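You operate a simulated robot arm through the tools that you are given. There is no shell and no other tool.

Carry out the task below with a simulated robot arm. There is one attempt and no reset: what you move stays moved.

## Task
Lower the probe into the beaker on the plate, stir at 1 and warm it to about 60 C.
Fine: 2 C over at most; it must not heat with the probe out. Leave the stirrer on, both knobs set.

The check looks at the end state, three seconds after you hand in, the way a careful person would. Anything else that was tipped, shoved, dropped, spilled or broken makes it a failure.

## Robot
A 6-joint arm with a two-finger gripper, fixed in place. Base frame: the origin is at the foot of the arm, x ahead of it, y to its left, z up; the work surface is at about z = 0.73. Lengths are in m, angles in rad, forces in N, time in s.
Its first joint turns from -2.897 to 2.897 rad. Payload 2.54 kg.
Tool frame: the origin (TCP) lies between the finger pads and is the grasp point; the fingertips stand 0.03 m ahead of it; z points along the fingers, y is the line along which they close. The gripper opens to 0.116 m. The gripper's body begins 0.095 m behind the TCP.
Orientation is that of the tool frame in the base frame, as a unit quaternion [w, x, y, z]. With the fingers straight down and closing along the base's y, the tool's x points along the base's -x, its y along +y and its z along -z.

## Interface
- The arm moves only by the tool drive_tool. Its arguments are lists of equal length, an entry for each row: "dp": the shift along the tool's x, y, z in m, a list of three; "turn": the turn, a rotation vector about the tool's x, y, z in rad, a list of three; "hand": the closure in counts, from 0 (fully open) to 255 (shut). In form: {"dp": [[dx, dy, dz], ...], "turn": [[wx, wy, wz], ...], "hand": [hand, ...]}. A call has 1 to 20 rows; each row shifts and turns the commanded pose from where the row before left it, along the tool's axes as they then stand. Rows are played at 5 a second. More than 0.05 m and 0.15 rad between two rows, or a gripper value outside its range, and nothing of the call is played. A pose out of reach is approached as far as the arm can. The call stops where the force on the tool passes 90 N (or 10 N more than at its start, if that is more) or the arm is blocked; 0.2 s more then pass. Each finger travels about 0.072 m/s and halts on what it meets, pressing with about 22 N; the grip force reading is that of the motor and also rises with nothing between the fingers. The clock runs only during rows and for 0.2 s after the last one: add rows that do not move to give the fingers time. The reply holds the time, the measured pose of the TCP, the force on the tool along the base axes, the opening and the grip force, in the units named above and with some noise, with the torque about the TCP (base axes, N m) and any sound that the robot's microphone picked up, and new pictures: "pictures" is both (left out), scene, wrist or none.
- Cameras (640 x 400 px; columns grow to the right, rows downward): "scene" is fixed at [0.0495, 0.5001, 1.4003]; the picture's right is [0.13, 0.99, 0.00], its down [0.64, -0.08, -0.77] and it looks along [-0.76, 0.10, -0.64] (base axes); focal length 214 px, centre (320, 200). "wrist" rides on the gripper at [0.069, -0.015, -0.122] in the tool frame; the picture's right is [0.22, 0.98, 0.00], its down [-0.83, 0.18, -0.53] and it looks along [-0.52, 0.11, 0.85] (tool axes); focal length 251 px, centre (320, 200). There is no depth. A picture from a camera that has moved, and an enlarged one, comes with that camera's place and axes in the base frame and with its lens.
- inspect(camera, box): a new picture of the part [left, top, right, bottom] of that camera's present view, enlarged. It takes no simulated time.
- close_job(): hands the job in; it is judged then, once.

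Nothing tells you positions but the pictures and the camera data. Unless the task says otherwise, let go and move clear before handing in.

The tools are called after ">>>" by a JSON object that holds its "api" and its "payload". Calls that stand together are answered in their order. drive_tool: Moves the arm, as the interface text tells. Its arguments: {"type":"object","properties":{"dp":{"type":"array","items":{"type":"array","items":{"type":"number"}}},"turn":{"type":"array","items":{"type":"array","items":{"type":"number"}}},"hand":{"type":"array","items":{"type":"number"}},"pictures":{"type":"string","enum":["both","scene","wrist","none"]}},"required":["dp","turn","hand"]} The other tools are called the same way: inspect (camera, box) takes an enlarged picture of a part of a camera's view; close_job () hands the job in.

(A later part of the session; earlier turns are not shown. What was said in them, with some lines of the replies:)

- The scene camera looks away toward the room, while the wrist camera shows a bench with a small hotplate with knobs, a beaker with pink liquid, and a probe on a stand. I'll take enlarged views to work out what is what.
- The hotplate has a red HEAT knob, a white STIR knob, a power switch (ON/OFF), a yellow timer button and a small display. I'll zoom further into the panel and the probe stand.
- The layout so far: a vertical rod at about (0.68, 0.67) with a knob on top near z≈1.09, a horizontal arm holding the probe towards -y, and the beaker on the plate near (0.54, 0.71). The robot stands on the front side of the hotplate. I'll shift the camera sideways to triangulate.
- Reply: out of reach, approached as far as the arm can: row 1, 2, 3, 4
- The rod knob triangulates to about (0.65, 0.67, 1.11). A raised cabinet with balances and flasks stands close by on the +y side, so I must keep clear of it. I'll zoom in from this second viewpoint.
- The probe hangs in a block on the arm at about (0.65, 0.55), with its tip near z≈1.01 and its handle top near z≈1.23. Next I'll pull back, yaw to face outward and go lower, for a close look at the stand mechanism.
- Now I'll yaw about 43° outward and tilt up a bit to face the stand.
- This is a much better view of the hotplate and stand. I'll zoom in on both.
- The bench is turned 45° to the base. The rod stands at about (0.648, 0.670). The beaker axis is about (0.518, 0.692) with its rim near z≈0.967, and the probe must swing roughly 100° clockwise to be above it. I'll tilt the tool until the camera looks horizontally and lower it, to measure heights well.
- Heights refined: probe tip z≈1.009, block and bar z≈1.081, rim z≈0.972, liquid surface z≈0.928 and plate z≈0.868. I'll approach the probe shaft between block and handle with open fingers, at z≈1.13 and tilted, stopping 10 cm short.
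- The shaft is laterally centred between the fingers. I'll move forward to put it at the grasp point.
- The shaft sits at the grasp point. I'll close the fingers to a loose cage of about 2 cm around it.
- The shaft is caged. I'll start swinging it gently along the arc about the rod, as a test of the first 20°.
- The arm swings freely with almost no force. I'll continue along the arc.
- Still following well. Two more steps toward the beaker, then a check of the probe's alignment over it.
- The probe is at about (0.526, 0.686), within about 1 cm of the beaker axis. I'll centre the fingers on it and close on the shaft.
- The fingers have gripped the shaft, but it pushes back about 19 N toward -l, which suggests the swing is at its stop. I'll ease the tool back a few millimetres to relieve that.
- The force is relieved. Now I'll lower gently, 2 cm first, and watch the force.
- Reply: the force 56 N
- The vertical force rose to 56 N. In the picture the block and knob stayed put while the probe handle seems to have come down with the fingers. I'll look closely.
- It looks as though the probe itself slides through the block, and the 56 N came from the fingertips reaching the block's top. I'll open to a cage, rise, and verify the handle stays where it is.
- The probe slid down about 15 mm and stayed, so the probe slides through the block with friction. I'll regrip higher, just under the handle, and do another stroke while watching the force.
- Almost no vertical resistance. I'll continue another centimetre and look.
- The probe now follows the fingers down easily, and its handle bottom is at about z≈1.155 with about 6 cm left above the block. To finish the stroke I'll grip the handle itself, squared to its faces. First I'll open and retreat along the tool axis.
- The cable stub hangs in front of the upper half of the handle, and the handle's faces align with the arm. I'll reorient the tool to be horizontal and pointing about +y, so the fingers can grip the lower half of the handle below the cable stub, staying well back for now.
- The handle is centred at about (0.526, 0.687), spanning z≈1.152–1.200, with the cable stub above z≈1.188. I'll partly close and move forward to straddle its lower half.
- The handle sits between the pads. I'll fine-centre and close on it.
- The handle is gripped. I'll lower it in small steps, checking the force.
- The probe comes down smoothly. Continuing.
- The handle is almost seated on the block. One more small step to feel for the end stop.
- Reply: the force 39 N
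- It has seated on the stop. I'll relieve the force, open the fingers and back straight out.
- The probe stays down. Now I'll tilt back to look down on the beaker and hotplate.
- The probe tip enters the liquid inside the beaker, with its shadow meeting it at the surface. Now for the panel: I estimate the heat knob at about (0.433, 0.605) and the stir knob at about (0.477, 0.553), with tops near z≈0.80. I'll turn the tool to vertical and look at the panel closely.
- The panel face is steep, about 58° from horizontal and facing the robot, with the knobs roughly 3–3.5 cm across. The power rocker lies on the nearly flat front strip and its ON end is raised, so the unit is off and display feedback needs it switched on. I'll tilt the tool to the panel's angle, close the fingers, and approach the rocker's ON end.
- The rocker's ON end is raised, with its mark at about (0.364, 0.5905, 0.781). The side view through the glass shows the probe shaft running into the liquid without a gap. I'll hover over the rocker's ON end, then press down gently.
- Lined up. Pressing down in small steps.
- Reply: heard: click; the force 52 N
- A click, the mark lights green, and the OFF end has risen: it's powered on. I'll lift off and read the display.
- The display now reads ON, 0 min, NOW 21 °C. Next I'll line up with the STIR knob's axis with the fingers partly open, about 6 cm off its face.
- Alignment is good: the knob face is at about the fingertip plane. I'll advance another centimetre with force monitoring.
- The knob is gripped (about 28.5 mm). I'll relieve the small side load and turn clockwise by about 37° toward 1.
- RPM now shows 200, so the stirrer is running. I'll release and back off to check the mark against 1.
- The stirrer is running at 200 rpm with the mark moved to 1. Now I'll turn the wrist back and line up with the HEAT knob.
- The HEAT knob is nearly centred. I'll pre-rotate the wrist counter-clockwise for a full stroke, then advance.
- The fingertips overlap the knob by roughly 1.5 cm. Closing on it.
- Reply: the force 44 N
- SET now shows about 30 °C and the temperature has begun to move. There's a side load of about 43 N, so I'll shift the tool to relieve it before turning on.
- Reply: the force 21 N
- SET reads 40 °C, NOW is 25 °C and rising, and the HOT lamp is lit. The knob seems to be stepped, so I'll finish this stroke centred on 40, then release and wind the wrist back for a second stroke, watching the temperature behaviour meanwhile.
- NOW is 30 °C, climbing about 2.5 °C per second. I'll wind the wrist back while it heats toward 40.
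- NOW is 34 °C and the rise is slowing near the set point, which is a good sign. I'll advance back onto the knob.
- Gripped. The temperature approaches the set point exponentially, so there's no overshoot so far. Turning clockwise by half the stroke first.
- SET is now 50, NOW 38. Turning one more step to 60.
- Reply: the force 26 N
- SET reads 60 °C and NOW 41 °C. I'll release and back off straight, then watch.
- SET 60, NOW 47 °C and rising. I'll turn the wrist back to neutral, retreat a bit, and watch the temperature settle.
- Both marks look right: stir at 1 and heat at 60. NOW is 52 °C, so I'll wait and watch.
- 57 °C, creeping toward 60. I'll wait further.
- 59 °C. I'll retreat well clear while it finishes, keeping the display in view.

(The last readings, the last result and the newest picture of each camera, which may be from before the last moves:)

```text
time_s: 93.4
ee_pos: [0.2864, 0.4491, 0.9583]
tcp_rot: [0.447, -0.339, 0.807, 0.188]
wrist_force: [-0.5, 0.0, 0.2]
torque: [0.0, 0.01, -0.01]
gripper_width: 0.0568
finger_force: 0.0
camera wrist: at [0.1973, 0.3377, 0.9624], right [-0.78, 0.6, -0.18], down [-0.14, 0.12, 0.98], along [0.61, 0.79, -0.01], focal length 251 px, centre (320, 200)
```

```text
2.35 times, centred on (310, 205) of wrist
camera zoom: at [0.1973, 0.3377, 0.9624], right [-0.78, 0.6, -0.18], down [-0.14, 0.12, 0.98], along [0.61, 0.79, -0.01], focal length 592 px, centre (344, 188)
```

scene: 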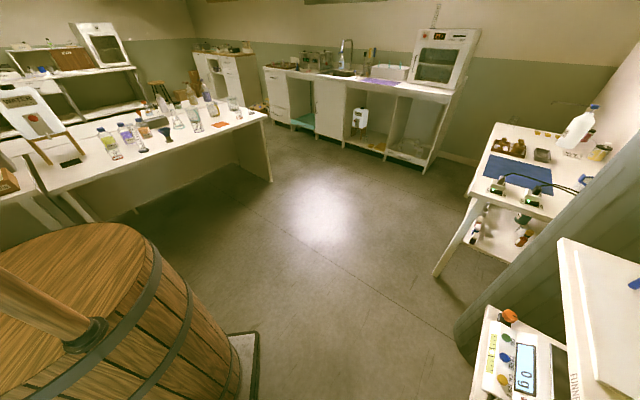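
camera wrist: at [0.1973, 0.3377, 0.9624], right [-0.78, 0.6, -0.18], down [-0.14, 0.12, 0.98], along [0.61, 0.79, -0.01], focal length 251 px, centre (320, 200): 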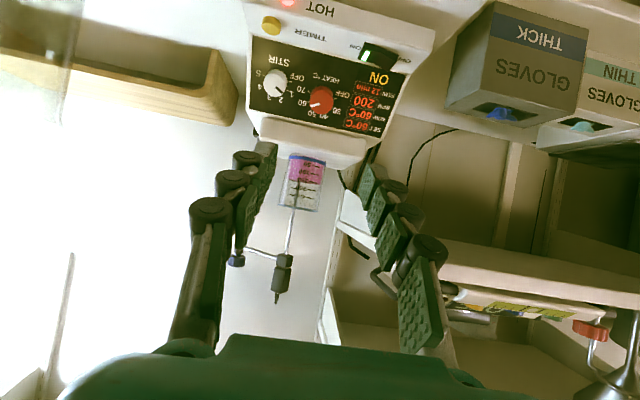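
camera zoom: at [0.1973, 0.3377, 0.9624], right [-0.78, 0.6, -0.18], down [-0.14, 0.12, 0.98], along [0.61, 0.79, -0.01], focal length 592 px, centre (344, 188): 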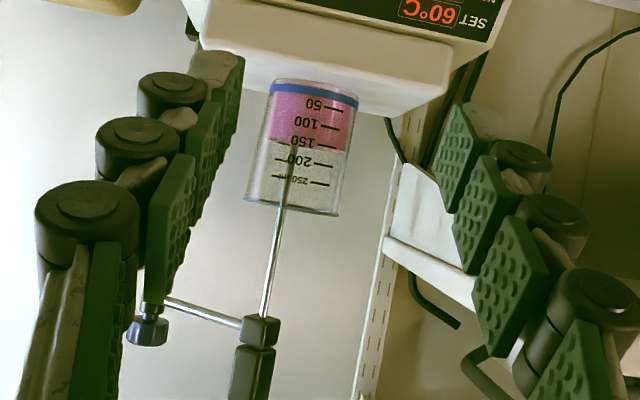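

NOW 60 °C, SET 60 °C, 200 rpm, and the probe is in the liquid. I'll wait a bit more to make sure it doesn't overshoot.

>>> {"api": "drive_tool", "payload": {"dp": [[0, 0, 0], [0, 0, 0], [0, 0, 0], [0, 0, 0], [0, 0, 0], [0, 0, 0], [0, 0, 0], [0, 0, 0], [0, 0, 0], [0, 0, 0], [0, 0, 0], [0, 0, 0], [0, 0, 0], [0, 0, 0], [0, 0, 0], [0, 0, 0], [0, 0, 0], [0, 0, 0], [0, 0, 0], [0, 0, 0]], "turn": [[0, 0, 0], [0, 0, 0], [0, 0, 0], [0, 0, 0], [0, 0, 0], [0, 0, 0], [0, 0, 0], [0, 0, 0], [0, 0, 0], [0, 0, 0], [0, 0, 0], [0, 0, 0], [0, 0, 0], [0, 0, 0], [0, 0, 0], [0, 0, 0], [0, 0, 0], [0, 0, 0], [0, 0, 0], [0, 0, 0]], "hand": [130, 130, 130, 130, 130, 130, 130, 130, 130, 130, 130, 130, 130, 130, 130, 130, 130, 130, 130, 130], "pictures": "scene"}}

>>> {"api": "inspect", "payload": {"camera": "wrist", "box": [330, 50, 410, 130]}}

>>> {"api": "inspect", "payload": {"camera": "wrist", "box": [245, 50, 345, 130]}}

```text
time_s: 97.6
ee_pos: [0.286, 0.4496, 0.957]
tcp_rot: [0.447, -0.339, 0.807, 0.187]
wrist_force: [-0.1, -0.6, 0.3]
torque: [0.02, 0.0, -0.02]
gripper_width: 0.0566
finger_force: 0.0
```

scene: 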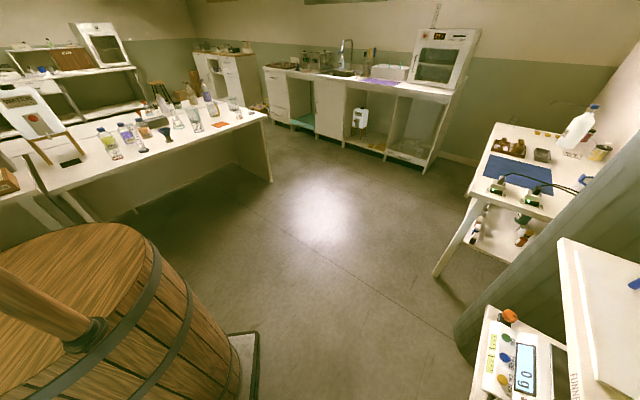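

```text
5.00 times, centred on (370, 90) of wrist
camera zoom: at [0.1973, 0.3377, 0.9624], right [-0.78, 0.6, -0.18], down [-0.14, 0.12, 0.98], along [0.61, 0.79, -0.01], focal length 1257 px, centre (70, 750)
```

zoom: 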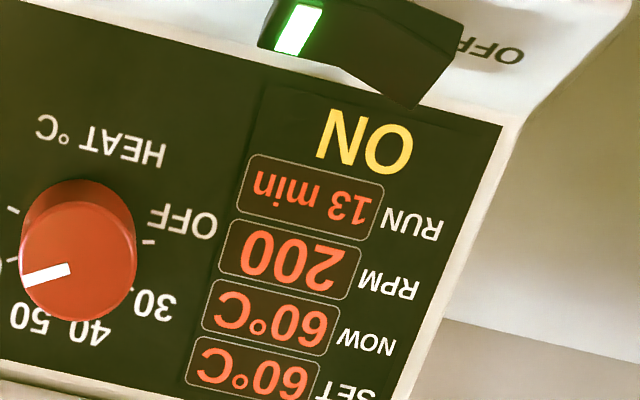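

```text
5.00 times, centred on (295, 90) of wrist
camera zoom: at [0.1973, 0.3377, 0.9624], right [-0.78, 0.6, -0.18], down [-0.14, 0.12, 0.98], along [0.61, 0.79, -0.01], focal length 1257 px, centre (445, 750)
```

zoom: 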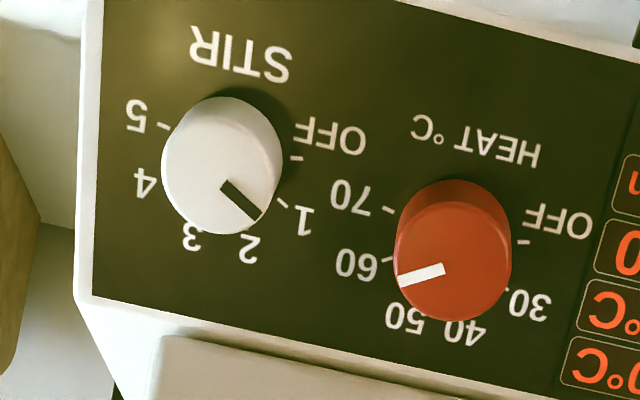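

The temperature holds steady at 60 °C (SET 60), with the stirrer at 200 rpm on position 1. The probe is lowered into the beaker, nothing else was disturbed, and the arm is clear. Handing in.

>>> {"api": "close_job", "payload": {}}

```text
The job is handed in.
```

The probe is lowered into the beaker on the plate. The stirrer is running at 1 (200 rpm), and the liquid is at 60 °C with the heat knob set to 60.

- **Temperature:** the display approached 60 °C gradually and held there for the last several seconds before I handed in. I saw no overshoot.
- **Heating order:** the probe was in the liquid before I switched the unit on, so it never heated with the probe out.
- **Probe depth:** the probe went down until its handle met the clamp block. I estimate the tip is only about 1.3 cm below the liquid surface. Two views showed the shaft reaching the liquid with no gap.
- **Forces:** there were brief contact loads of up to 56 N while lowering the probe and pressing the power switch. Turning the heat knob put about 43 N of side load on it. In the pictures I checked, nothing was tipped, shoved or spilled.

The arm let go and was backed clear before handing in.
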